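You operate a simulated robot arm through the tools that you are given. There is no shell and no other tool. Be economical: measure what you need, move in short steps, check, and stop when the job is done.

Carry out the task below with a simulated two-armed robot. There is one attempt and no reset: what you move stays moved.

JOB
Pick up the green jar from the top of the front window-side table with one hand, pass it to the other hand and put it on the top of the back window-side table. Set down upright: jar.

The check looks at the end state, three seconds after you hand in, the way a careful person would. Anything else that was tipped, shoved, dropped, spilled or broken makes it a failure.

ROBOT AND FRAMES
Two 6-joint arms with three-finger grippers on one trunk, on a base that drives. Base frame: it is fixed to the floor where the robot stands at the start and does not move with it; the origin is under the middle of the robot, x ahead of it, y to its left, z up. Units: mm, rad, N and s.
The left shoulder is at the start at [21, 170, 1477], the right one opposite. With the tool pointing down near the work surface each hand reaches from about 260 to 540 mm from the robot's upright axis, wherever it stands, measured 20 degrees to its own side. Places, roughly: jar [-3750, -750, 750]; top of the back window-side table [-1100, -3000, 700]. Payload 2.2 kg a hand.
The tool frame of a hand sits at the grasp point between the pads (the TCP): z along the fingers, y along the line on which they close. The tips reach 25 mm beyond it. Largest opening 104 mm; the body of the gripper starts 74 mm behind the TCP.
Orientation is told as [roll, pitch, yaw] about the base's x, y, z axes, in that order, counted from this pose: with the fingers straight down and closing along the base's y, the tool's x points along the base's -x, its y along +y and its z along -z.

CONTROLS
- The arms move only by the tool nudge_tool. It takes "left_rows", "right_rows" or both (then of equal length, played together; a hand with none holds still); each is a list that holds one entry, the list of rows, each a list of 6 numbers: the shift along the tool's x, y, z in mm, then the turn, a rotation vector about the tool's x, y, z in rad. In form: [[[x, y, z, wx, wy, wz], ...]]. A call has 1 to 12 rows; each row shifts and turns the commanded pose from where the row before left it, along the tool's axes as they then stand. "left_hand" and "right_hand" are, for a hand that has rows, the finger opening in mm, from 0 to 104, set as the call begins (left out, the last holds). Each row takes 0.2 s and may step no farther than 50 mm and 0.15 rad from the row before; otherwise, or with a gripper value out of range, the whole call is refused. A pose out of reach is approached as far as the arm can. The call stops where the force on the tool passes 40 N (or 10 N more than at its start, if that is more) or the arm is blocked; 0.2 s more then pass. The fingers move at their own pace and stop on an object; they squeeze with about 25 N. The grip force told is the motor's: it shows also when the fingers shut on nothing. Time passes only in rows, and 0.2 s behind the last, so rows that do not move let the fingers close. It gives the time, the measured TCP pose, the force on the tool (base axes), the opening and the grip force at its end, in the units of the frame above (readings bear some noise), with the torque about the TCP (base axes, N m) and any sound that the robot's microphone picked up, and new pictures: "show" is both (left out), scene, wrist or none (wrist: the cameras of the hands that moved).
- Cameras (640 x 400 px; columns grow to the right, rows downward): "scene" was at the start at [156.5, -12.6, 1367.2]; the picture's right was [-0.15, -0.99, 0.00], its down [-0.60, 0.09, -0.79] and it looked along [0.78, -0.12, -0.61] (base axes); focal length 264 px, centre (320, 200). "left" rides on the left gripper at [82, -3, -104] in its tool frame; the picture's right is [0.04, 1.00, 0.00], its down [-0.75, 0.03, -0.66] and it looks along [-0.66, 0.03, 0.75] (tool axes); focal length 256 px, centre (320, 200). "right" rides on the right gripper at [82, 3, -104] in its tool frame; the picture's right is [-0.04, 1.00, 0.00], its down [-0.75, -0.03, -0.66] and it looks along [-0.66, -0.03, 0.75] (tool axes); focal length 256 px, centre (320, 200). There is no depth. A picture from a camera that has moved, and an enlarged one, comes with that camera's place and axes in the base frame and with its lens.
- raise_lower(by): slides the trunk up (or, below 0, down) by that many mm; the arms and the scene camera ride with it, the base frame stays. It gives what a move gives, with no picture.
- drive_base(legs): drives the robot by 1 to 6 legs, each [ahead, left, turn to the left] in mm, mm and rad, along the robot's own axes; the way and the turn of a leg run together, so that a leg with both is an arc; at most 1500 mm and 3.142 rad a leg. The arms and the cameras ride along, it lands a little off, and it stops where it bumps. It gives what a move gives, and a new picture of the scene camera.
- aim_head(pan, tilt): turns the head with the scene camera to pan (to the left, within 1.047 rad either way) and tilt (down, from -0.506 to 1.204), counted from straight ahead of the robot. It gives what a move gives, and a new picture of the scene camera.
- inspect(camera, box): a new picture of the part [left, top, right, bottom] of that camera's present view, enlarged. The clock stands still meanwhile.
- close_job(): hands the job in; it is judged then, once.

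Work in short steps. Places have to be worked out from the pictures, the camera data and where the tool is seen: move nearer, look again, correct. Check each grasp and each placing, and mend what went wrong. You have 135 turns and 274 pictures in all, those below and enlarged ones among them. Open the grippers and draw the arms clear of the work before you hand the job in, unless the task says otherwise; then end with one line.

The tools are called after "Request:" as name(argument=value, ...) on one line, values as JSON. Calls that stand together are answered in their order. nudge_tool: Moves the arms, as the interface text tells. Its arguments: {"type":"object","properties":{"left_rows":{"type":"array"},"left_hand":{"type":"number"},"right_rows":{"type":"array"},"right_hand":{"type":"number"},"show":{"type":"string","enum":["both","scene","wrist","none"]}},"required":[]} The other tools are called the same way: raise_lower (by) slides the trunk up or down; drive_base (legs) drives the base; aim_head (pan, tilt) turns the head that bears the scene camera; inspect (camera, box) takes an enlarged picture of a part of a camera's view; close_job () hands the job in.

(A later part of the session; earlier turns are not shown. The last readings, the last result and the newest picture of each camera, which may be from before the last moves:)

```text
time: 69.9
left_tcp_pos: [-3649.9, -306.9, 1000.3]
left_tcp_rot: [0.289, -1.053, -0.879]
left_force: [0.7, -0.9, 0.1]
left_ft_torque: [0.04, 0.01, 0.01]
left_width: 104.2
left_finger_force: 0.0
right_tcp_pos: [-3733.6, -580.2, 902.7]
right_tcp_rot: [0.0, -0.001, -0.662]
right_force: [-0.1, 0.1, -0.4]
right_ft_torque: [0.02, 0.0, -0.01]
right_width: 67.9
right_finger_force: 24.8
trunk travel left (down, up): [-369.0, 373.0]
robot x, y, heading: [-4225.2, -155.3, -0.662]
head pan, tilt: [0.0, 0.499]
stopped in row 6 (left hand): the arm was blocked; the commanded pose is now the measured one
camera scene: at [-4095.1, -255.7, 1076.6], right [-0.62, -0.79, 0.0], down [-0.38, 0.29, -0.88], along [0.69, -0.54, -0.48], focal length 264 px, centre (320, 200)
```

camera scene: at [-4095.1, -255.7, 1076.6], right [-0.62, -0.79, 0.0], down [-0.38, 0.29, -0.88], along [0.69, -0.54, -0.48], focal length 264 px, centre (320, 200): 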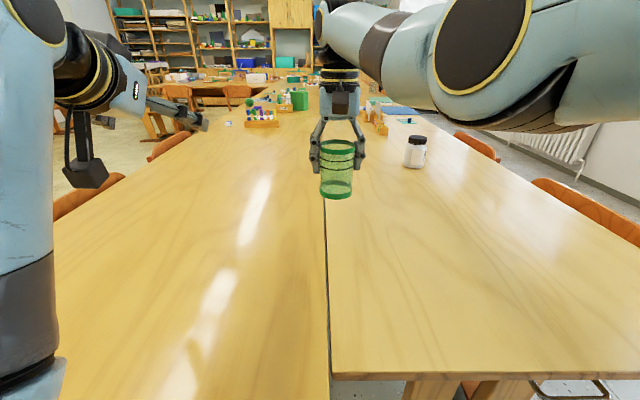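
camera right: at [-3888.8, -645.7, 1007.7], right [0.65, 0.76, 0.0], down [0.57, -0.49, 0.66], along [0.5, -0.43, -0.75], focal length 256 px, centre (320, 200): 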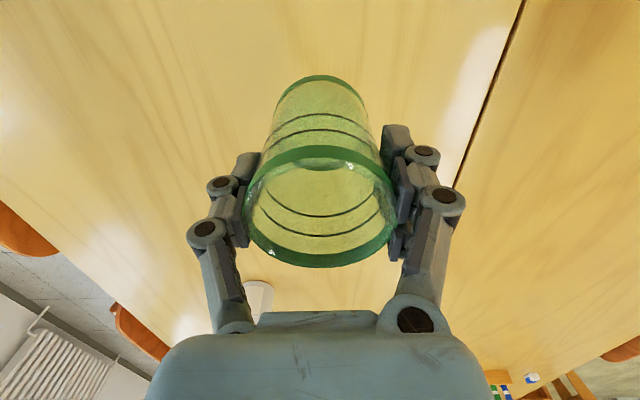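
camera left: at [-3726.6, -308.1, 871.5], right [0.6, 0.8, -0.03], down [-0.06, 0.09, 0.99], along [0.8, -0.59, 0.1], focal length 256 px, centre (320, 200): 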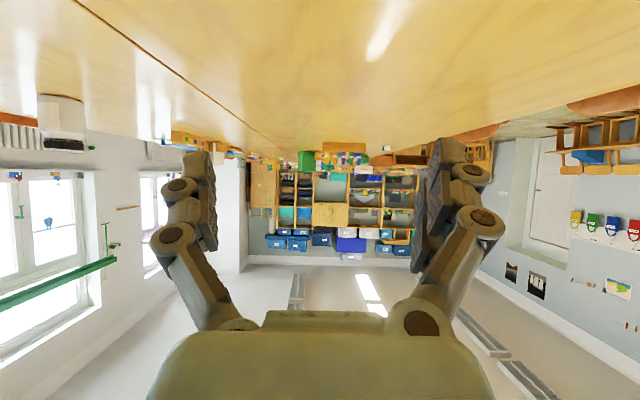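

The left arm folded to its limit when drawn back, so instead I'll bring the left hand in from below. I restore the left hand's pose and raise the jar 35 mm.

Request:
nudge_tool(left_rows=[[[0, 0, 20, 0.053, 0.055, -0.051], [0, 0, 20, 0.054, 0.055, -0.051], [15, -12, 30, 0, 0, 0], [20, -15, 30, 0, 0, 0], [22, -18, 30, 0, 0, 0], [0, 0, 0, 0, 0, 0]]], right_rows=[[[0, 0, -10, 0, 0, 0], [0, 0, -10, 0, 0, 0], [0, 0, -10, 0, 0, 0], [0, 0, -5, 0, 0, 0], [0, 0, 0, 0, 0, 0], [0, 0, 0, 0, 0, 0]]])

```text
time: 71.3
left_tcp_pos: [-3615.9, -387.2, 880.4]
left_tcp_rot: [-0.007, -0.958, -0.658]
left_force: [-1.0, -0.8, 0.1]
left_ft_torque: [0.01, -0.03, 0.0]
left_width: 104.2
left_finger_force: 0.1
right_tcp_pos: [-3735.1, -579.6, 939.5]
right_tcp_rot: [0.0, -0.001, -0.664]
right_force: [0.7, -1.0, -0.9]
right_ft_torque: [-0.02, -0.02, -0.03]
right_width: 68.0
right_finger_force: 24.9
trunk travel left (down, up): [-369.0, 373.0]
robot x, y, heading: [-4224.5, -153.1, -0.666]
head pan, tilt: [0.0, 0.499]
camera scene: at [-4095.3, -255.4, 1076.7], right [-0.62, -0.79, 0.0], down [-0.38, 0.29, -0.88], along [0.69, -0.54, -0.48], focal length 264 px, centre (320, 200)
camera right: at [-3796.6, -525.7, 1042.7], right [0.65, 0.76, 0.0], down [0.57, -0.49, 0.66], along [0.5, -0.43, -0.75], focal length 256 px, centre (320, 200)
camera left: at [-3724.1, -307.1, 873.4], right [0.6, 0.8, -0.04], down [-0.06, 0.09, 0.99], along [0.8, -0.59, 0.1], focal length 256 px, centre (320, 200)
```

scene: 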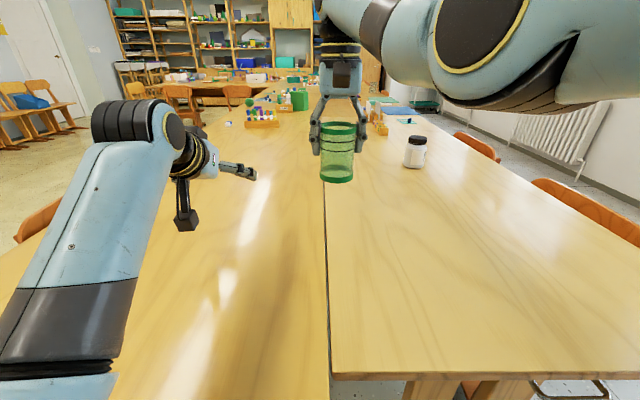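
right: 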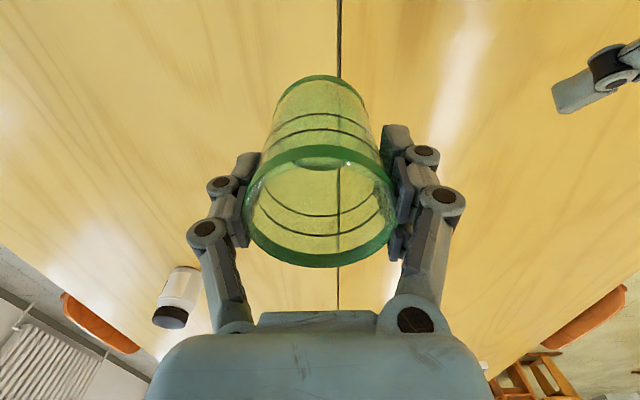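
left: 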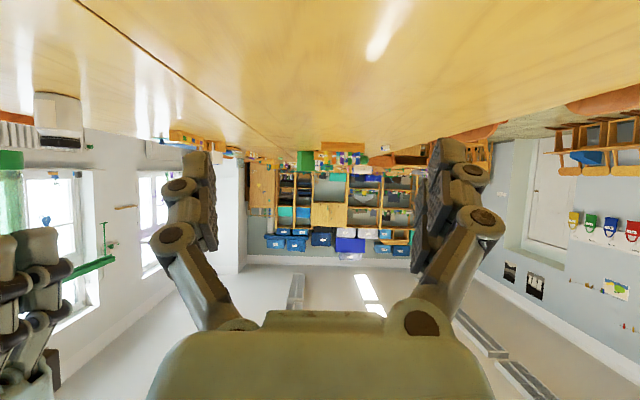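

Jar centre ≈(645,-34) in robot frame with its base at z≈863. I lower the left hand to z≈808, then slide it right beneath the jar, stopping short for a check.

Request:
nudge_tool(left_rows=[[[24.5, 0, 28, 0, 0, 0], [24.5, 0, 28, 0, 0, 0], [0, -40, 0, 0, 0, 0], [0, -40, 0, 0, 0, 0], [0, -40, 0, 0, 0, 0], [0, 0, 0, 0, 0, 0]]])

```text
time: 72.4
left_tcp_pos: [-3590.7, -389.1, 788.9]
left_tcp_rot: [0.313, -0.937, -0.861]
left_force: [0.8, 0.2, 0.8]
left_ft_torque: [0.01, 0.02, -0.04]
left_width: 104.0
left_finger_force: 0.0
left hand out of reach, approached as far as the arm can: row 5
right_tcp_pos: [-3733.4, -579.8, 938.3]
right_tcp_rot: [-0.002, -0.001, -0.663]
right_force: [0.3, -0.1, 0.7]
right_ft_torque: [-0.01, -0.01, -0.01]
right_width: 67.7
right_finger_force: 24.8
trunk travel left (down, up): [-369.0, 373.0]
robot x, y, heading: [-4228.3, -151.5, -0.66]
head pan, tilt: [0.0, 0.499]
stopped in row 5 (left hand): the arm was blocked; the commanded pose is now the measured one
camera scene: at [-4095.3, -255.7, 1076.7], right [-0.62, -0.79, 0.0], down [-0.38, 0.29, -0.88], along [0.69, -0.54, -0.48], focal length 264 px, centre (320, 200)
camera left: at [-3701.5, -314.1, 781.9], right [0.54, 0.82, 0.15], down [-0.17, -0.06, 0.98], along [0.82, -0.56, 0.11], focal length 256 px, centre (320, 200)
```

scene: 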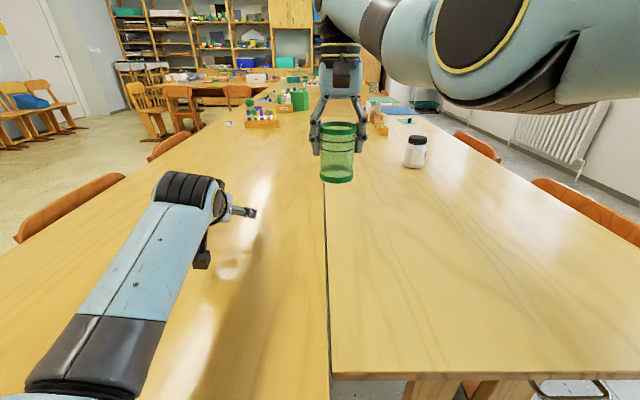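
left: 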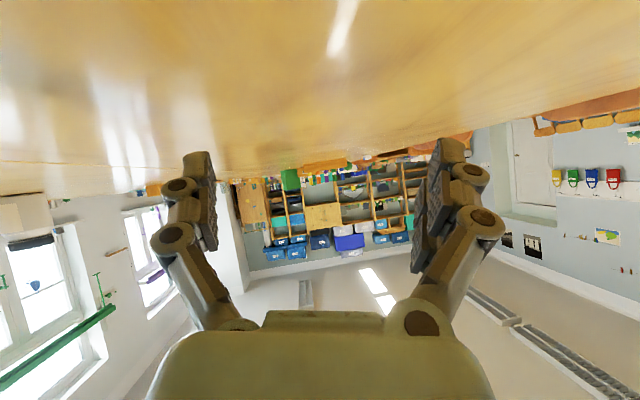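

The left wrist can't stay straight ahead that far right, but pointing forward-right is natural. I'll turn both hands -0.5 rad: the right yaws the jar (moving it to the robot's midline) and the left re-aims at its own spot.

Request:
nudge_tool(left_rows=[[[-16, 0, -12, 0.13, -0.012, 0.04], [0, 0, 0, 0.14, -0.012, 0.043], [0, 0, 0, 0.14, -0.012, 0.043], [0, 0, 0, 0.14, -0.012, 0.043], [0, 0, 0, 0, 0, 0], [0, 0, 0, 0, 0, 0]]], right_rows=[[[0, 34, 0, 0, 0, 0], [0, 0, 0, 0, 0, 0.1], [0, 0, 0, 0, 0, 0.1], [0, 0, 0, 0, 0, 0.1], [0, 0, 0, 0, 0, 0.1], [0, 0, 0, 0, 0, 0.1]]])

```text
time: 73.8
left_tcp_pos: [-3593.7, -390.8, 807.1]
left_tcp_rot: [-0.003, -0.958, -1.155]
left_force: [-1.0, -0.1, -0.3]
left_ft_torque: [0.0, -0.04, 0.03]
left_width: 104.0
left_finger_force: 0.1
right_tcp_pos: [-3714.0, -551.7, 938.4]
right_tcp_rot: [0.002, -0.002, -1.164]
right_force: [0.8, -0.1, 0.0]
right_ft_torque: [0.0, -0.01, -0.02]
right_width: 68.0
right_finger_force: 24.9
trunk travel left (down, up): [-369.0, 373.0]
robot x, y, heading: [-4231.8, -152.0, -0.662]
head pan, tilt: [0.0, 0.499]
camera scene: at [-4095.0, -255.4, 1076.7], right [-0.62, -0.79, 0.0], down [-0.38, 0.29, -0.88], along [0.69, -0.54, -0.48], focal length 264 px, centre (320, 200)
camera right: at [-3742.2, -474.9, 1042.2], right [0.93, 0.36, 0.0], down [0.27, -0.7, 0.66], along [0.24, -0.61, -0.75], focal length 256 px, centre (320, 200)
camera left: at [-3651.9, -270.7, 801.7], right [0.91, 0.42, -0.03], down [-0.01, 0.11, 0.99], along [0.42, -0.9, 0.1], focal length 256 px, centre (320, 200)
```

scene: 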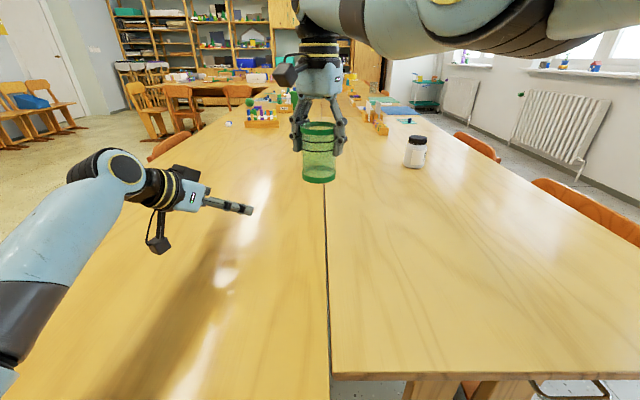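
right: 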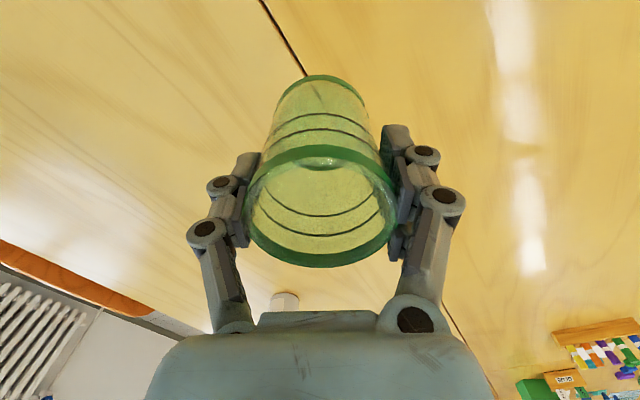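
left: 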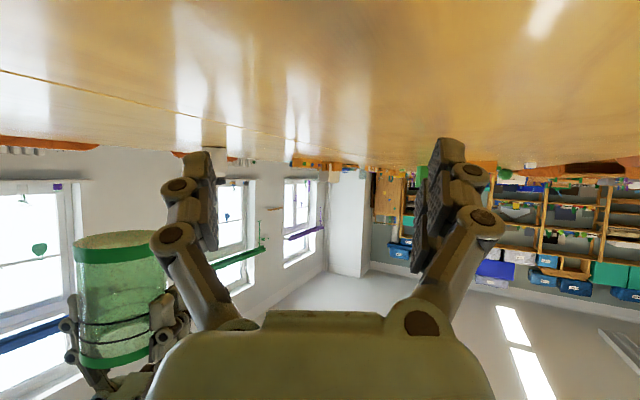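

Both orientations now match. I move the left hand forward 93 mm and then part way right, staying below the jar's base.

Request:
nudge_tool(left_rows=[[[-18, 0, 25, 0, 0, 0], [-18, 0, 25, 0, 0, 0], [-17.2, 0, 25.8, 0, 0, 0], [0, -35, 0, 0, 0, 0], [0, -35, 0, 0, 0, 0], [0, -35, 0, 0, 0, 0], [0, 0, 0, 0, 0, 0]]])

```text
time: 75.4
left_tcp_pos: [-3651.4, -519.3, 808.8]
left_tcp_rot: [-0.003, -0.956, -1.157]
left_force: [0.1, 0.8, -0.5]
left_ft_torque: [0.02, -0.03, -0.01]
left_width: 104.0
left_finger_force: 0.1
right_tcp_pos: [-3712.3, -551.7, 939.2]
right_tcp_rot: [0.001, -0.001, -1.163]
right_force: [0.5, 0.2, -0.6]
right_ft_torque: [-0.02, 0.02, 0.02]
right_width: 67.9
right_finger_force: 25.4
trunk travel left (down, up): [-369.0, 373.0]
robot x, y, heading: [-4230.6, -150.4, -0.666]
head pan, tilt: [0.0, 0.499]
camera scene: at [-4094.8, -255.4, 1076.6], right [-0.61, -0.79, 0.0], down [-0.38, 0.29, -0.88], along [0.69, -0.54, -0.48], focal length 264 px, centre (320, 200)
camera left: at [-3709.6, -398.4, 802.1], right [0.91, 0.42, -0.03], down [-0.01, 0.11, 0.99], along [0.42, -0.9, 0.1], focal length 256 px, centre (320, 200)
```

scene: 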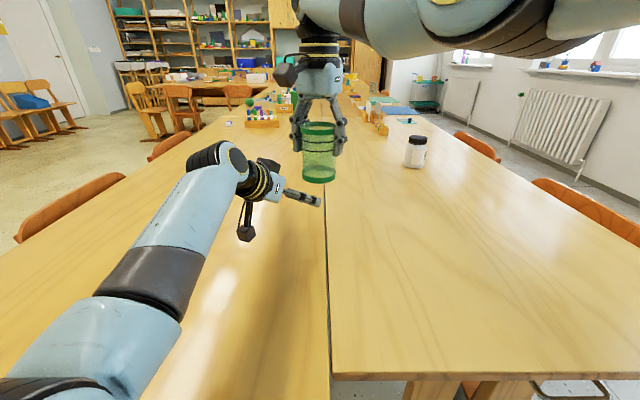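
left: 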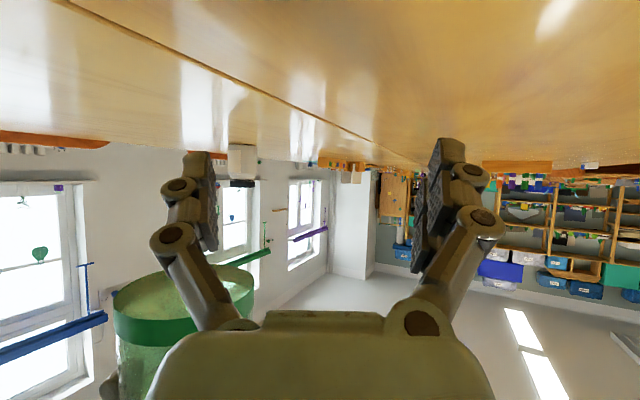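

On track; remaining lateral offset ≈69 mm. I slide under the jar.

Request:
nudge_tool(left_rows=[[[0, -35, 0, 0, 0, 0], [0, -34.4, 0, 0, 0, 0], [0, 0, 0, 0, 0, 0]]])

```text
time: 76.1
left_tcp_pos: [-3639.3, -488.3, 802.8]
left_tcp_rot: [0.246, -0.909, -1.293]
left_force: [-0.2, 0.1, -0.8]
left_ft_torque: [-0.01, 0.0, -0.02]
left_width: 103.9
left_finger_force: 0.0
right_tcp_pos: [-3713.0, -551.0, 939.5]
right_tcp_rot: [0.001, -0.001, -1.162]
right_force: [0.4, 0.4, -0.6]
right_ft_torque: [0.0, -0.01, 0.03]
right_width: 68.0
right_finger_force: 25.5
trunk travel left (down, up): [-369.0, 373.0]
robot x, y, heading: [-4227.5, -151.4, -0.662]
head pan, tilt: [0.0, 0.499]
stopped in row 3 (left hand): the arm was blocked; the commanded pose is now the measured one
camera scene: at [-4094.9, -255.4, 1076.7], right [-0.61, -0.79, 0.0], down [-0.38, 0.29, -0.88], along [0.69, -0.54, -0.48], focal length 264 px, centre (320, 200)
camera left: at [-3702.4, -370.9, 800.3], right [0.87, 0.47, 0.12], down [-0.14, 0.01, 0.99], along [0.47, -0.88, 0.07], focal length 256 px, centre (320, 200)
```

scene: 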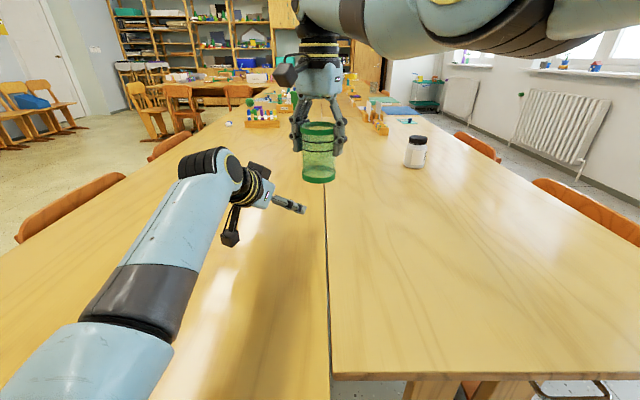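
left: 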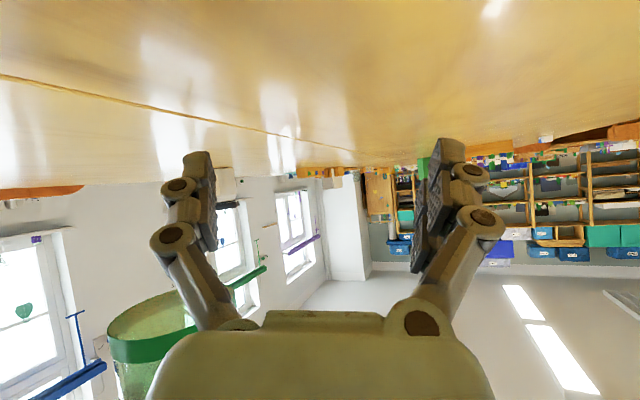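

The left arm was blocked again; I look down-left to see what its elbow is near.

Request:
aim_head(pan=0.6, tilt=0.9)

```text
time: 77.1
left_tcp_pos: [-3638.7, -488.2, 803.0]
left_tcp_rot: [0.245, -0.909, -1.295]
left_force: [-0.1, 0.3, -0.3]
left_ft_torque: [0.01, -0.03, 0.02]
left_width: 103.9
left_finger_force: 0.2
right_tcp_pos: [-3712.2, -551.2, 938.4]
right_tcp_rot: [-0.001, -0.001, -1.163]
right_force: [-0.6, 0.7, -0.9]
right_ft_torque: [-0.03, -0.01, -0.03]
right_width: 67.9
right_finger_force: 25.1
trunk travel left (down, up): [-369.0, 373.0]
robot x, y, heading: [-4225.3, -152.1, -0.667]
head pan, tilt: [0.6, 0.901]
camera scene: at [-4091.3, -204.0, 1042.9], right [-0.06, -1.0, 0.0], down [-0.78, 0.05, -0.62], along [0.62, -0.04, -0.78], focal length 264 px, centre (320, 200)
```

scene: 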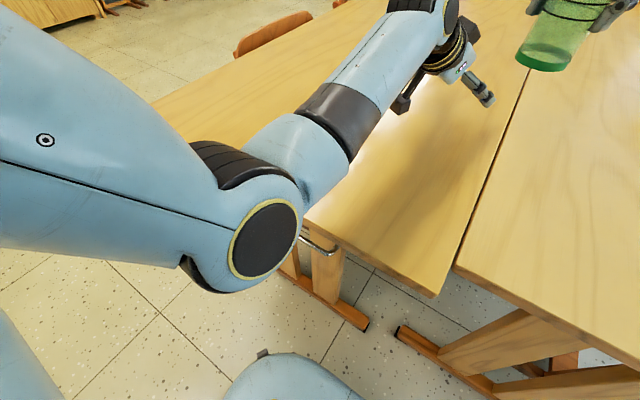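

The left elbow hangs low against the table's end edge. I raise the trunk 80 mm and back away 500 mm so the pass happens over open floor.

Request:
raise_lower(by=80)

Request:
drive_base(legs=[[-500, 0, 0]])

Request:
aim_head(pan=0.1, tilt=0.6)

```text
time: 78.3
left_tcp_pos: [-3640.1, -489.5, 882.0]
left_tcp_rot: [0.238, -0.908, -1.288]
left_force: [0.4, 0.0, 0.4]
left_ft_torque: [0.0, -0.01, 0.06]
left_width: 104.1
left_finger_force: 0.1
right_tcp_pos: [-3713.9, -551.5, 1027.0]
right_tcp_rot: [0.008, -0.011, -1.165]
right_force: [0.9, 0.8, -0.3]
right_ft_torque: [0.01, 0.02, -0.02]
right_width: 67.9
right_finger_force: 24.9
trunk travel left (down, up): [-449.0, 293.0]
robot x, y, heading: [-4229.6, -149.0, -0.659]
head pan, tilt: [0.6, 0.901]
```

```text
time: 81.2
left_tcp_pos: [-4033.8, -183.0, 883.6]
left_tcp_rot: [0.24, -0.912, -1.291]
left_force: [-0.3, 0.5, 0.2]
left_ft_torque: [-0.02, 0.01, 0.01]
left_width: 104.0
left_finger_force: 0.1
right_tcp_pos: [-4109.1, -245.1, 1027.0]
right_tcp_rot: [0.006, -0.015, -1.163]
right_force: [0.8, -0.3, -0.2]
right_ft_torque: [0.02, -0.01, -0.01]
right_width: 67.6
right_finger_force: 24.5
trunk travel left (down, up): [-449.0, 293.0]
robot x, y, heading: [-4620.8, 156.1, -0.663]
head pan, tilt: [0.6, 0.901]
camera scene: at [-4487.8, 104.9, 1125.2], right [-0.06, -1.0, 0.0], down [-0.78, 0.05, -0.62], along [0.62, -0.04, -0.78], focal length 264 px, centre (320, 200)
```

scene: 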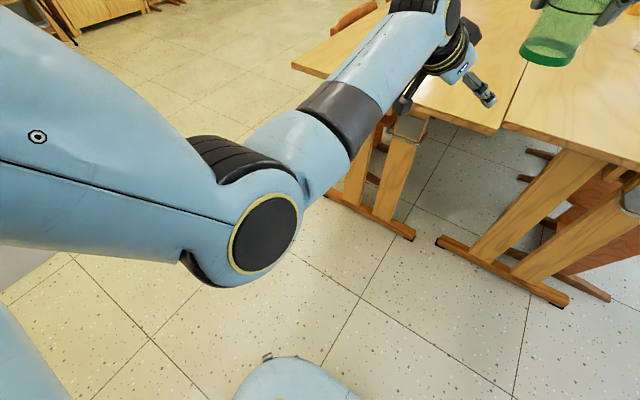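

```text
time: 82.2
left_tcp_pos: [-4032.6, -182.3, 884.2]
left_tcp_rot: [0.241, -0.911, -1.291]
left_force: [-0.3, 0.3, 0.3]
left_ft_torque: [0.0, 0.01, 0.01]
left_width: 104.2
left_finger_force: 0.1
right_tcp_pos: [-4108.3, -244.9, 1026.6]
right_tcp_rot: [0.006, -0.013, -1.164]
right_force: [0.2, 0.2, -0.4]
right_ft_torque: [0.0, 0.0, 0.0]
right_width: 67.7
right_finger_force: 25.1
trunk travel left (down, up): [-449.0, 293.0]
robot x, y, heading: [-4621.5, 151.0, -0.662]
head pan, tilt: [0.099, 0.6]
camera scene: at [-4487.8, 62.1, 1149.8], right [-0.53, -0.85, 0.0], down [-0.48, 0.3, -0.82], along [0.7, -0.44, -0.57], focal length 264 px, centre (320, 200)
```

scene: 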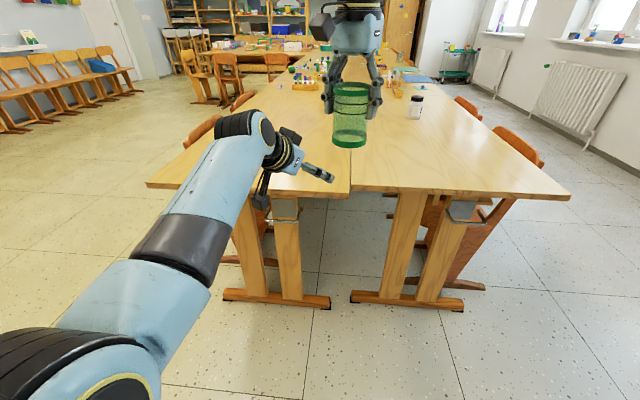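

Now clear of the table. I restore the left orientation and slide it under the jar (20 mm forward, 94 mm right).

Request:
nudge_tool(left_rows=[[[0, 0, 0, 0.07, -0.019, -0.04], [-11.7, 0, 16.7, 0.068, -0.019, -0.041], [0, -31.5, 0, 0, 0, 0], [0, -31.5, 0, 0, 0, 0], [0, -31.4, 0, 0, 0, 0], [0, 0, 0, 0, 0, 0]]])

```text
time: 83.5
left_tcp_pos: [-4035.4, -182.2, 878.6]
left_tcp_rot: [0.237, -0.913, -1.292]
left_force: [0.2, 0.0, -0.2]
left_ft_torque: [0.01, 0.03, 0.02]
left_width: 104.2
left_finger_force: 0.0
right_tcp_pos: [-4108.4, -243.5, 1026.2]
right_tcp_rot: [0.008, -0.015, -1.161]
right_force: [-0.6, 0.1, -0.7]
right_ft_torque: [0.01, 0.0, -0.06]
right_width: 67.7
right_finger_force: 24.4
trunk travel left (down, up): [-449.0, 293.0]
robot x, y, heading: [-4624.5, 154.9, -0.659]
head pan, tilt: [0.099, 0.6]
stopped in row 6 (left hand): the arm was blocked; the commanded pose is now the measured one
camera scene: at [-4487.5, 62.1, 1149.8], right [-0.53, -0.85, 0.0], down [-0.48, 0.3, -0.82], along [0.7, -0.44, -0.57], focal length 264 px, centre (320, 200)
camera left: at [-4098.7, -64.3, 876.2], right [0.88, 0.47, 0.11], down [-0.13, 0.01, 0.99], along [0.46, -0.88, 0.07], focal length 256 px, centre (320, 200)
```

scene: 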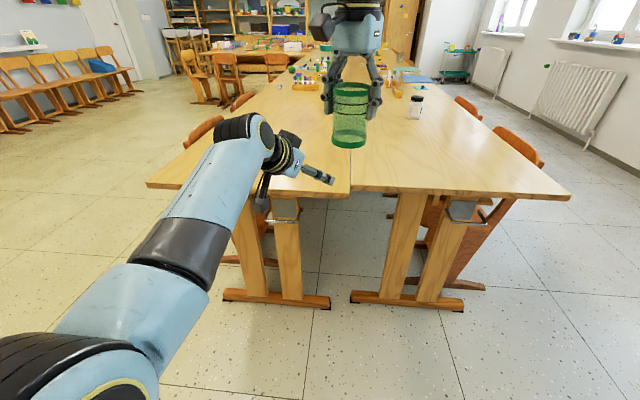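
left: 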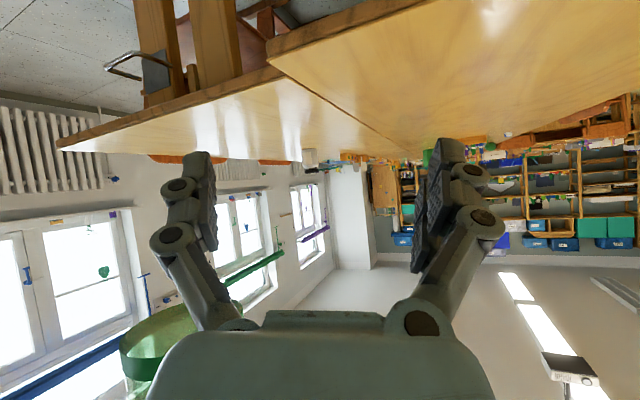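

The left arm jams whenever its wrist goes too far to the middle, regardless of the table. So I'll hold the left hand further left (~(596,150) in robot frame) and bring the jar over to it with the right.

Request:
nudge_tool(left_rows=[[[0, 30, 0, 0.07, -0.019, -0.04], [0, 30, 0, 0.068, -0.019, -0.041], [17.2, 0, -24.6, 0, 0, 0], [17.2, 0, -24.6, 0, 0, 0], [17.2, 0, -24.6, 0, 0, 0], [0, -24, 0, 0, 0, 0], [0, -24, 0, 0, 0, 0], [0, 0, 0, 0, 0, 0]]], show="scene")

```text
time: 85.3
left_tcp_pos: [-4062.1, -93.1, 883.3]
left_tcp_rot: [-0.013, -0.961, -1.16]
left_force: [0.2, 0.0, 0.3]
left_ft_torque: [0.01, -0.01, -0.04]
left_width: 104.1
left_finger_force: 0.0
right_tcp_pos: [-4106.6, -244.0, 1026.8]
right_tcp_rot: [0.008, -0.015, -1.163]
right_force: [0.6, -0.1, -0.7]
right_ft_torque: [0.0, 0.01, -0.01]
right_width: 67.4
right_finger_force: 25.6
trunk travel left (down, up): [-449.0, 293.0]
robot x, y, heading: [-4619.3, 151.9, -0.658]
head pan, tilt: [0.099, 0.6]
camera scene: at [-4487.2, 62.3, 1149.8], right [-0.53, -0.85, 0.0], down [-0.48, 0.3, -0.82], along [0.7, -0.44, -0.57], focal length 264 px, centre (320, 200)
```

scene: 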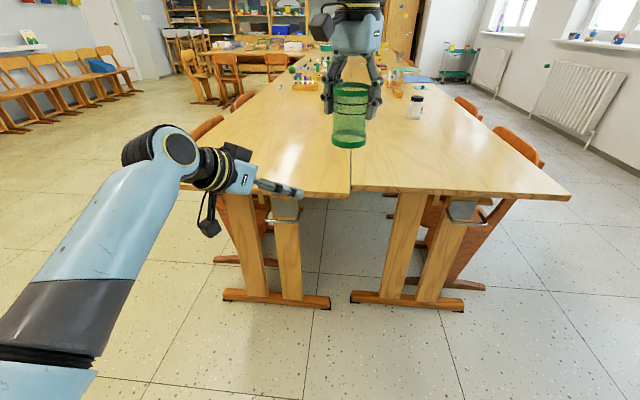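

Left hand is steady at the intended pose. I carry the jar at its present height over the left hand's open fingers (114 mm back, 101 mm left in the right tool's frame).

Request:
nudge_tool(right_rows=[[[23, 20, 0, 0.008, 0.015, 0], [23, 20, 0, 0, 0, 0], [23, 20, 0, 0, 0, 0], [23, 20, 0, 0, 0, 0], [21.9, 20.8, 0, 0, 0, 0], [0, 0, 0, 0, 0, 0]]])

```text
time: 86.7
left_tcp_pos: [-4062.6, -93.1, 885.4]
left_tcp_rot: [-0.014, -0.962, -1.162]
left_force: [0.2, 0.0, 0.5]
left_ft_torque: [0.01, -0.01, 0.01]
left_width: 104.0
left_finger_force: 0.1
right_tcp_pos: [-4104.2, -219.7, 1028.0]
right_tcp_rot: [0.0, 0.001, -1.165]
right_force: [0.7, -0.2, -1.0]
right_ft_torque: [0.01, 0.0, 0.02]
right_width: 67.4
right_finger_force: 25.2
right hand out of reach, approached as far as the arm can: row 1, 2, 3, 4, 5
trunk travel left (down, up): [-449.0, 293.0]
robot x, y, heading: [-4615.7, 159.4, -0.662]
head pan, tilt: [0.099, 0.6]
camera scene: at [-4487.6, 62.2, 1149.9], right [-0.53, -0.85, 0.0], down [-0.48, 0.3, -0.82], along [0.7, -0.44, -0.57], focal length 264 px, centre (320, 200)
camera right: at [-4133.2, -142.6, 1131.9], right [0.93, 0.36, 0.0], down [0.27, -0.7, 0.66], along [0.24, -0.61, -0.76], focal length 256 px, centre (320, 200)
```

scene: 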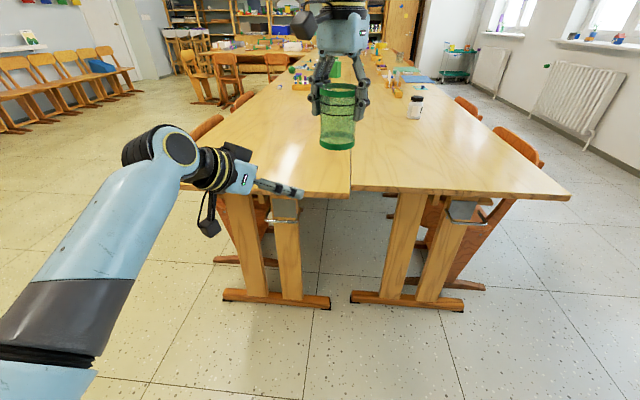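
right: 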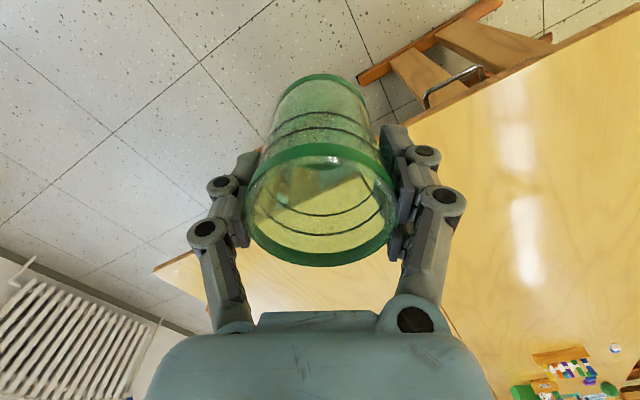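

The right arm can't fold in at that height; lower down it can. I lower both hands by 100 mm together.

Request:
nudge_tool(right_rows=[[[0, 0, 25, 0, 0, 0], [0, 0, 25, 0, 0, 0], [0, 0, 25, 0, 0, 0], [0, 0, 25, 0, 0, 0], [0, 0, 0, 0, 0, 0]]], left_rows=[[[20.5, 0, 14.35, 0, 0, 0], [20.5, 0, 14.35, 0, 0, 0], [20.5, 0, 14.35, 0, 0, 0], [20.5, 0, 14.35, 0, 0, 0], [0, 0, 0, 0, 0, 0]]], show="scene")

```text
time: 87.9
left_tcp_pos: [-4063.8, -95.7, 785.8]
left_tcp_rot: [-0.013, -0.962, -1.161]
left_force: [-0.6, 0.3, 0.9]
left_ft_torque: [-0.01, 0.02, 0.0]
left_width: 104.0
left_finger_force: 0.0
right_tcp_pos: [-4116.3, -220.1, 927.2]
right_tcp_rot: [0.0, 0.0, -1.163]
right_force: [-0.6, 0.0, -0.8]
right_ft_torque: [0.01, 0.01, -0.02]
right_width: 67.7
right_finger_force: 25.3
right hand out of reach, approached as far as the arm can: row 2, 4
trunk travel left (down, up): [-449.0, 293.0]
robot x, y, heading: [-4621.4, 154.6, -0.657]
head pan, tilt: [0.099, 0.6]
camera scene: at [-4487.6, 62.2, 1149.9], right [-0.53, -0.85, 0.0], down [-0.48, 0.3, -0.82], along [0.7, -0.44, -0.57], focal length 264 px, centre (320, 200)
```

scene: 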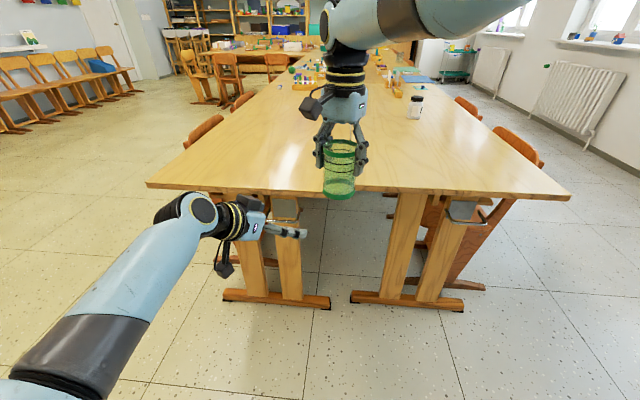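

Both arms have mid-line limits; the left wrist seems to need to stay at y≳110, so pointing the left tool more to the right will help. I turn both hands another -0.5 rad, in place.

Request:
nudge_tool(right_rows=[[[0, 0, 0, 0, 0, 0.1], [0, 0, 0, 0, 0, 0.1], [0, 0, 0, 0, 0, 0.1], [0, 0, 0, 0, 0, 0.1], [0, 0, 0, 0, 0, 0.1], [0, 0, 0, 0, 0, 0]]], left_rows=[[[0, 0, 0, 0.082, 0, 0.0574], [0, 0, 0, 0.082, 0, 0.0574], [0, 0, 0, 0.082, 0, 0.0574], [0, 0, 0, 0.082, 0, 0.0574], [0, 0, 0, 0.082, 0, 0.0574], [0, 0, 0, 0, 0, 0]]], show="scene")

```text
time: 89.3
left_tcp_pos: [-4063.0, -94.2, 785.7]
left_tcp_rot: [-0.011, -0.964, -1.668]
left_force: [1.2, -0.4, -0.9]
left_ft_torque: [-0.01, -0.02, -0.01]
left_width: 104.1
left_finger_force: 0.0
right_tcp_pos: [-4116.0, -221.1, 927.6]
right_tcp_rot: [-0.001, 0.0, -1.665]
right_force: [-0.7, -0.1, -0.2]
right_ft_torque: [0.02, 0.04, -0.01]
right_width: 67.4
right_finger_force: 25.1
trunk travel left (down, up): [-449.0, 293.0]
robot x, y, heading: [-4620.5, 155.2, -0.658]
head pan, tilt: [0.099, 0.6]
camera scene: at [-4487.7, 62.4, 1149.9], right [-0.53, -0.85, 0.0], down [-0.48, 0.3, -0.82], along [0.7, -0.44, -0.57], focal length 264 px, centre (320, 200)
```

scene: 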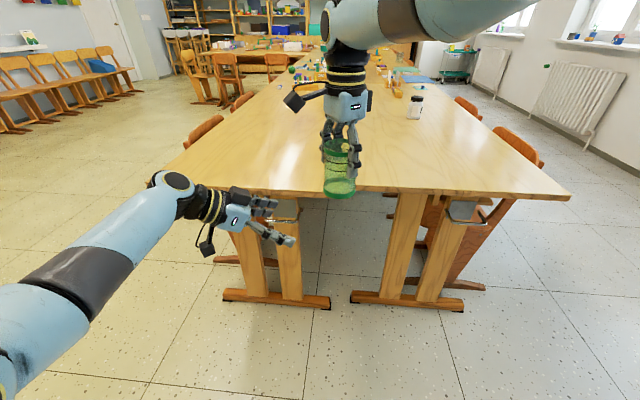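

Both turned. B needs: 40 mm sideways, 95 mm up, then 124 mm forward. I do sideways and up first, checking with the left camera.

Request:
nudge_tool(left_rows=[[[-26, -13.5, -18.2, 0, 0, 0], [-26, -13.5, -18.2, 0, 0, 0], [-25.8, -13.5, -18.1, 0, 0, 0], [0, 0, 0, 0, 0, 0]]])

```text
time: 90.3
left_tcp_pos: [-4103.5, -89.8, 883.2]
left_tcp_rot: [-0.012, -0.966, -1.664]
left_force: [0.7, 0.3, 0.5]
left_ft_torque: [0.01, -0.02, -0.04]
left_width: 103.9
left_finger_force: 0.0
right_tcp_pos: [-4116.6, -221.1, 927.9]
right_tcp_rot: [-0.002, -0.002, -1.664]
right_force: [0.1, 0.3, -1.0]
right_ft_torque: [0.01, 0.02, 0.0]
right_width: 67.4
right_finger_force: 25.1
trunk travel left (down, up): [-449.0, 293.0]
robot x, y, heading: [-4620.3, 152.5, -0.662]
head pan, tilt: [0.099, 0.6]
camera scene: at [-4487.2, 62.2, 1149.8], right [-0.53, -0.85, 0.0], down [-0.48, 0.3, -0.82], along [0.7, -0.44, -0.57], focal length 264 px, centre (320, 200)
camera left: at [-4094.6, 43.3, 875.3], right [1.0, -0.08, -0.04], down [0.05, 0.11, 0.99], along [-0.07, -0.99, 0.11], focal length 256 px, centre (320, 200)
```

scene: 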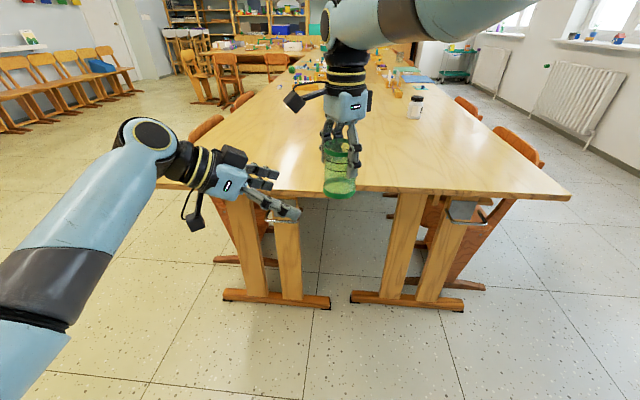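
left: 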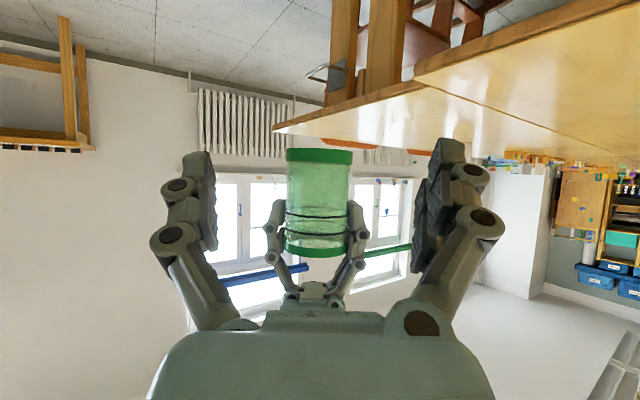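

The left camera shows the jar centred between the left fingers, right fingertips well above its lower part. I advance 100 of the 125 mm and check.

Request:
nudge_tool(left_rows=[[[-14, 0, 20.7, 0, 0, 0], [-14, 0, 20.7, 0, 0, 0], [-14, 0, 20.7, 0, 0, 0], [-14, 0, 20.7, 0, 0, 0], [0, 0, 0, 0, 0, 0]]])

```text
time: 91.5
left_tcp_pos: [-4113.1, -189.2, 880.6]
left_tcp_rot: [-0.011, -0.964, -1.664]
left_force: [-0.2, 0.5, -0.3]
left_ft_torque: [0.01, 0.01, -0.02]
left_width: 103.7
left_finger_force: 0.2
right_tcp_pos: [-4116.8, -220.7, 928.5]
right_tcp_rot: [-0.002, 0.0, -1.664]
right_force: [-0.6, -0.9, -0.2]
right_ft_torque: [0.02, 0.0, -0.01]
right_width: 67.5
right_finger_force: 24.9
trunk travel left (down, up): [-449.0, 293.0]
robot x, y, heading: [-4622.9, 154.5, -0.656]
head pan, tilt: [0.099, 0.6]
camera scene: at [-4487.5, 62.5, 1149.9], right [-0.53, -0.85, 0.0], down [-0.48, 0.3, -0.82], along [0.7, -0.44, -0.57], focal length 264 px, centre (320, 200)
camera left: at [-4104.7, -56.6, 872.7], right [1.0, -0.08, -0.04], down [0.05, 0.11, 0.99], along [-0.07, -0.99, 0.11], focal length 256 px, centre (320, 200)
```

scene: 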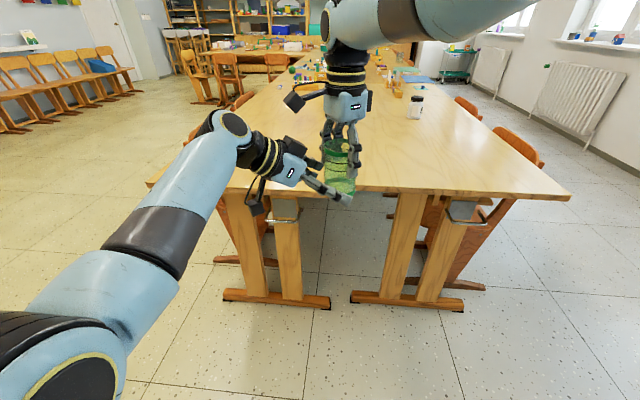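
left: 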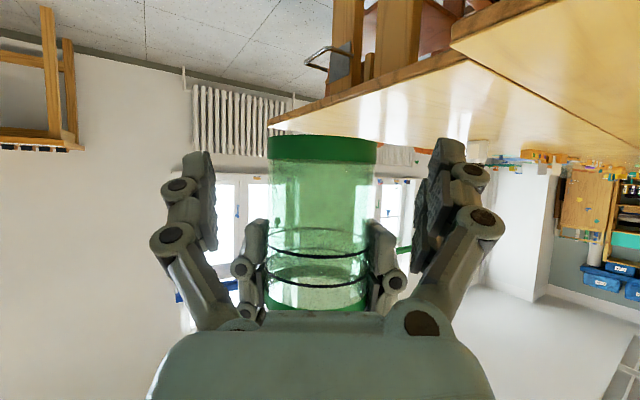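

Alignment is good (within ~1 mm). I advance the last 25 mm.

Request:
nudge_tool(left_rows=[[[-7.2, -0.3, 10.2, 0, 0, 0], [-7.2, -0.3, 10.2, 0, 0, 0], [0, 0, 0, 0, 0, 0]]])

Request:
inspect(camera="scene", box=[270, 80, 430, 220])

```text
time: 92.3
left_tcp_pos: [-4114.6, -213.2, 878.2]
left_tcp_rot: [-0.008, -0.964, -1.664]
left_force: [6.8, 5.7, -1.1]
left_ft_torque: [-0.25, 0.27, 0.17]
left_width: 104.1
left_finger_force: 0.0
right_tcp_pos: [-4117.0, -222.5, 927.5]
right_tcp_rot: [-0.003, 0.001, -1.665]
right_force: [-7.3, -6.3, 0.9]
right_ft_torque: [-0.07, 0.07, -0.17]
right_width: 67.1
right_finger_force: 25.1
trunk travel left (down, up): [-449.0, 293.0]
robot x, y, heading: [-4621.1, 154.9, -0.661]
head pan, tilt: [0.099, 0.6]
camera scene: at [-4487.5, 62.4, 1149.9], right [-0.53, -0.85, 0.0], down [-0.48, 0.3, -0.82], along [0.7, -0.44, -0.57], focal length 264 px, centre (320, 200)
camera left: at [-4107.3, -79.7, 872.2], right [1.0, -0.08, -0.04], down [0.05, 0.1, 0.99], along [-0.07, -0.99, 0.11], focal length 256 px, centre (320, 200)
```

scene: 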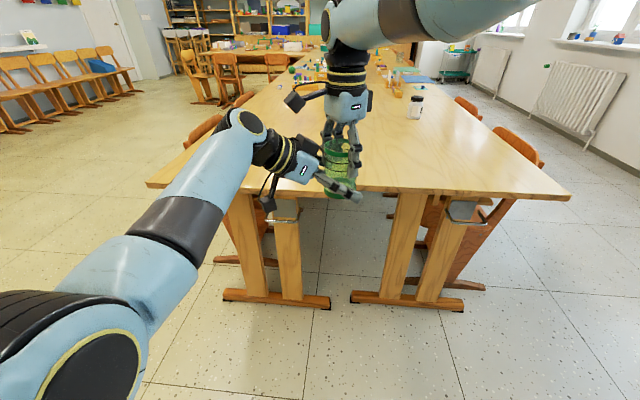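
left: 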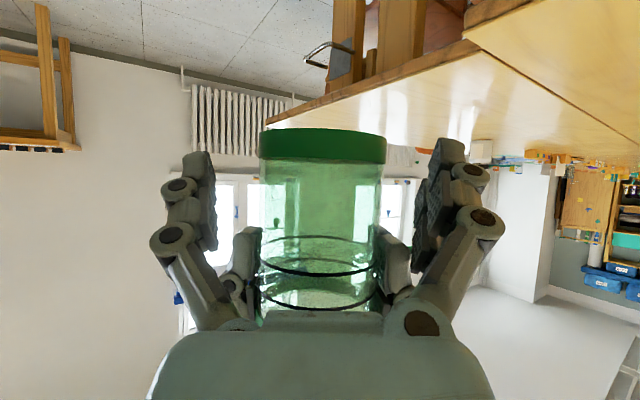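

```text
2.86 times, centred on (350, 150) of scene
camera zoom: at [-4487.5, 62.4, 1149.9], right [-0.53, -0.85, 0.0], down [-0.48, 0.3, -0.82], along [0.7, -0.44, -0.57], focal length 755 px, centre (234, 343)
```

zoom: 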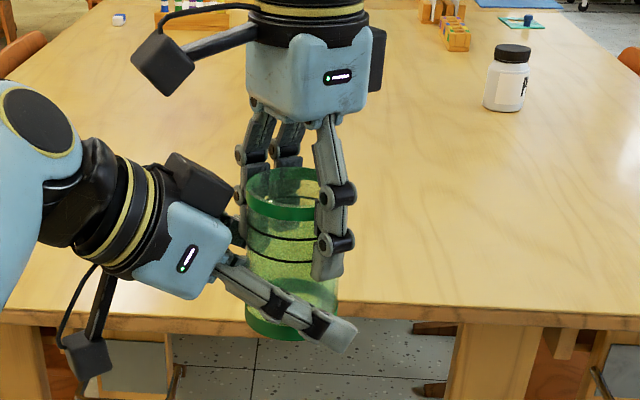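

Light contact (~9 N) shows between the hands. I zoom the left camera to see what touches.

Request:
inspect(camera="left", box=[140, 120, 300, 340])

Request:
inspect(camera="right", box=[160, 60, 480, 340])

```text
1.82 times, centred on (220, 230) of left
camera zoom: at [-4107.3, -79.7, 872.2], right [1.0, -0.08, -0.04], down [0.05, 0.1, 0.99], along [-0.07, -0.99, 0.11], focal length 465 px, centre (502, 146)
```

zoom: 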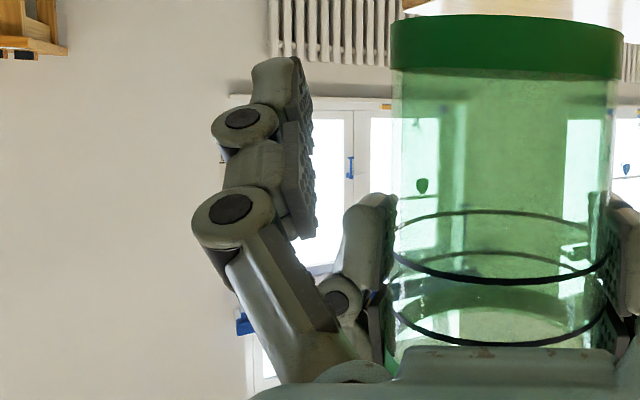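

```text
1.43 times, centred on (320, 200) of right
camera zoom: at [-4105.2, -140.3, 1031.7], right [0.99, -0.13, 0.0], down [-0.1, -0.75, 0.66], along [-0.09, -0.65, -0.75], focal length 366 px, centre (320, 200)
```

zoom: 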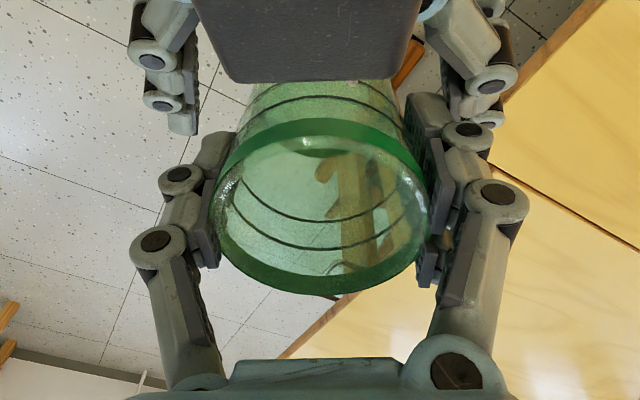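

It seems the box on top of the left gripper meets the jar's rim or a right-hand knuckle. I back the left hand off 8 mm horizontally, which still leaves the pads across the jar's widest line.

Request:
nudge_tool(left_rows=[[[4.6, 0, -6.6, 0, 0, 0], [0, 0, 0, 0, 0, 0]]])

```text
time: 92.9
left_tcp_pos: [-4115.1, -204.6, 880.3]
left_tcp_rot: [-0.013, -0.967, -1.664]
left_force: [0.3, -0.2, 0.2]
left_ft_torque: [0.0, 0.01, -0.02]
left_width: 104.0
left_finger_force: 0.0
right_tcp_pos: [-4115.3, -221.3, 927.6]
right_tcp_rot: [0.0, 0.001, -1.664]
right_force: [0.6, 0.1, -0.8]
right_ft_torque: [0.01, 0.0, -0.03]
right_width: 67.3
right_finger_force: 25.0
trunk travel left (down, up): [-449.0, 293.0]
robot x, y, heading: [-4619.1, 153.9, -0.666]
head pan, tilt: [0.099, 0.6]
camera scene: at [-4487.6, 62.0, 1149.8], right [-0.53, -0.85, 0.0], down [-0.48, 0.3, -0.82], along [0.7, -0.44, -0.57], focal length 264 px, centre (320, 200)
camera left: at [-4107.4, -72.7, 872.1], right [1.0, -0.08, -0.04], down [0.05, 0.11, 0.99], along [-0.08, -0.99, 0.11], focal length 256 px, centre (320, 200)
```

scene: 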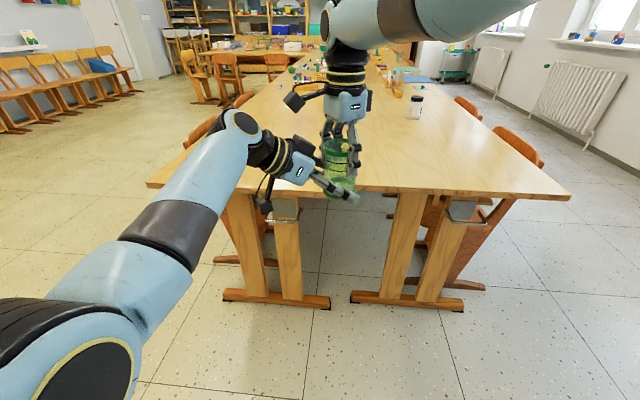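
left: 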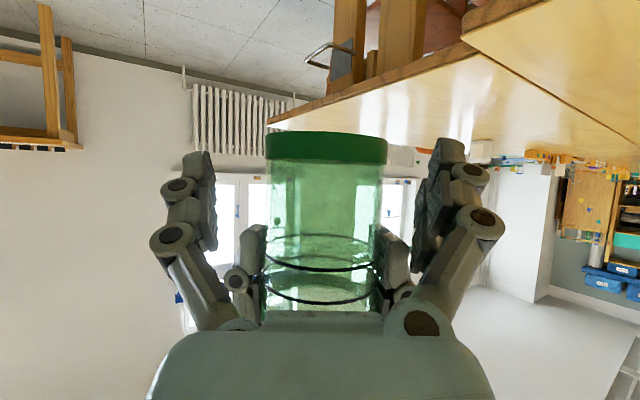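

Contact is gone. I shift the left hand ~3 mm toward jar centre and half-close it to check clearances.

Request:
nudge_tool(left_rows=[[[0, 3, 0, 0, 0, 0], [0, 0, 0, 0, 0, 0], [0, 0, 0, 0, 0, 0]]], left_hand=78)

```text
time: 93.7
left_tcp_pos: [-4112.3, -203.9, 880.0]
left_tcp_rot: [-0.009, -0.964, -1.665]
left_force: [12.8, 4.4, -0.3]
left_ft_torque: [-0.04, 0.38, 0.22]
left_width: 88.1
left_finger_force: 5.2
right_tcp_pos: [-4116.2, -222.2, 927.9]
right_tcp_rot: [-0.002, 0.002, -1.663]
right_force: [-12.7, -4.9, -1.5]
right_ft_torque: [-0.2, 0.18, 0.01]
right_width: 67.4
right_finger_force: 25.4
trunk travel left (down, up): [-449.0, 293.0]
robot x, y, heading: [-4621.0, 154.0, -0.657]
head pan, tilt: [0.099, 0.6]
camera scene: at [-4487.5, 62.2, 1149.9], right [-0.53, -0.85, 0.0], down [-0.48, 0.3, -0.82], along [0.7, -0.44, -0.57], focal length 264 px, centre (320, 200)
camera left: at [-4103.8, -72.3, 872.5], right [1.0, -0.08, -0.04], down [0.05, 0.11, 0.99], along [-0.07, -0.99, 0.11], focal length 256 px, centre (320, 200)
```

scene: 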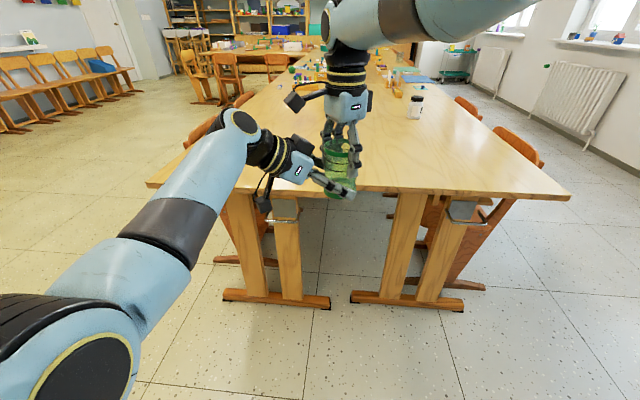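
left: 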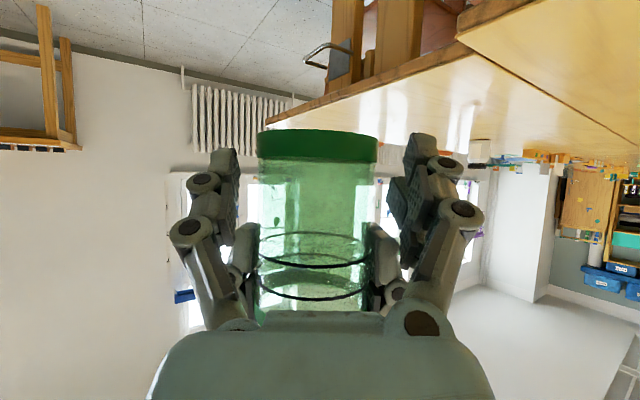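

The left finger links meet the right-hand knuckles when closing. A flatter left hand (≈17° below horizontal) will pass lower, so I open, back off 40 mm and pitch it up 0.3 rad.

Request:
nudge_tool(left_rows=[[[0, 0, 0, 0, 0, 0], [0, 0, 0, 0, 0, 0], [11.5, 0, -16.4, 0, 0, 0], [11.5, 0, -16.4, 0, 0, 0], [0, 0, 0, 0, -0.1, 0], [0, 0, 0, 0, -0.1, 0], [0, 0, 0, 0, -0.105, 0], [0, 0, 0, 0, 0, 0]]], left_hand=104)

```text
time: 95.5
left_tcp_pos: [-4109.6, -165.9, 880.3]
left_tcp_rot: [-0.019, -1.272, -1.652]
left_force: [0.3, 0.7, -0.1]
left_ft_torque: [0.01, 0.04, -0.03]
left_width: 104.0
left_finger_force: 0.1
right_tcp_pos: [-4116.2, -220.4, 927.5]
right_tcp_rot: [-0.003, -0.001, -1.663]
right_force: [-0.7, 0.3, -0.7]
right_ft_torque: [0.04, -0.03, 0.0]
right_width: 67.2
right_finger_force: 25.3
trunk travel left (down, up): [-449.0, 293.0]
robot x, y, heading: [-4622.7, 153.5, -0.665]
head pan, tilt: [0.099, 0.6]
camera scene: at [-4487.6, 62.2, 1149.9], right [-0.53, -0.85, 0.0], down [-0.48, 0.3, -0.82], along [0.7, -0.44, -0.57], focal length 264 px, centre (320, 200)
camera left: at [-4101.5, -41.8, 832.9], right [0.99, -0.09, -0.04], down [0.08, 0.4, 0.91], along [-0.06, -0.91, 0.4], focal length 256 px, centre (320, 200)
```

scene: 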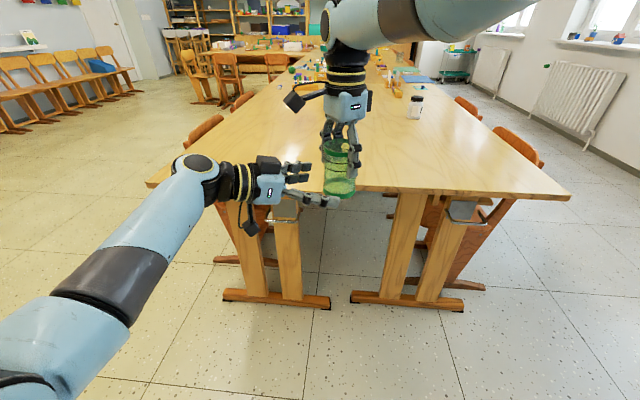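
left: 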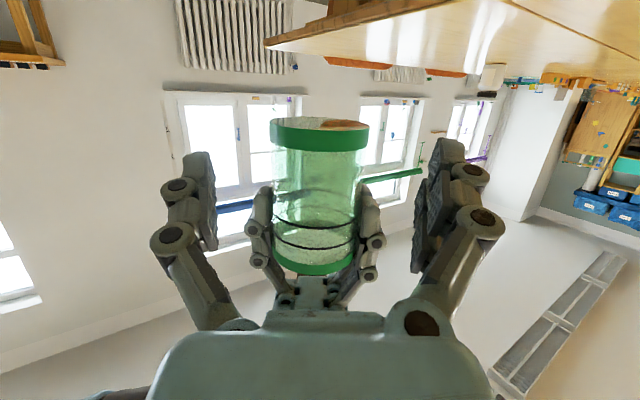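

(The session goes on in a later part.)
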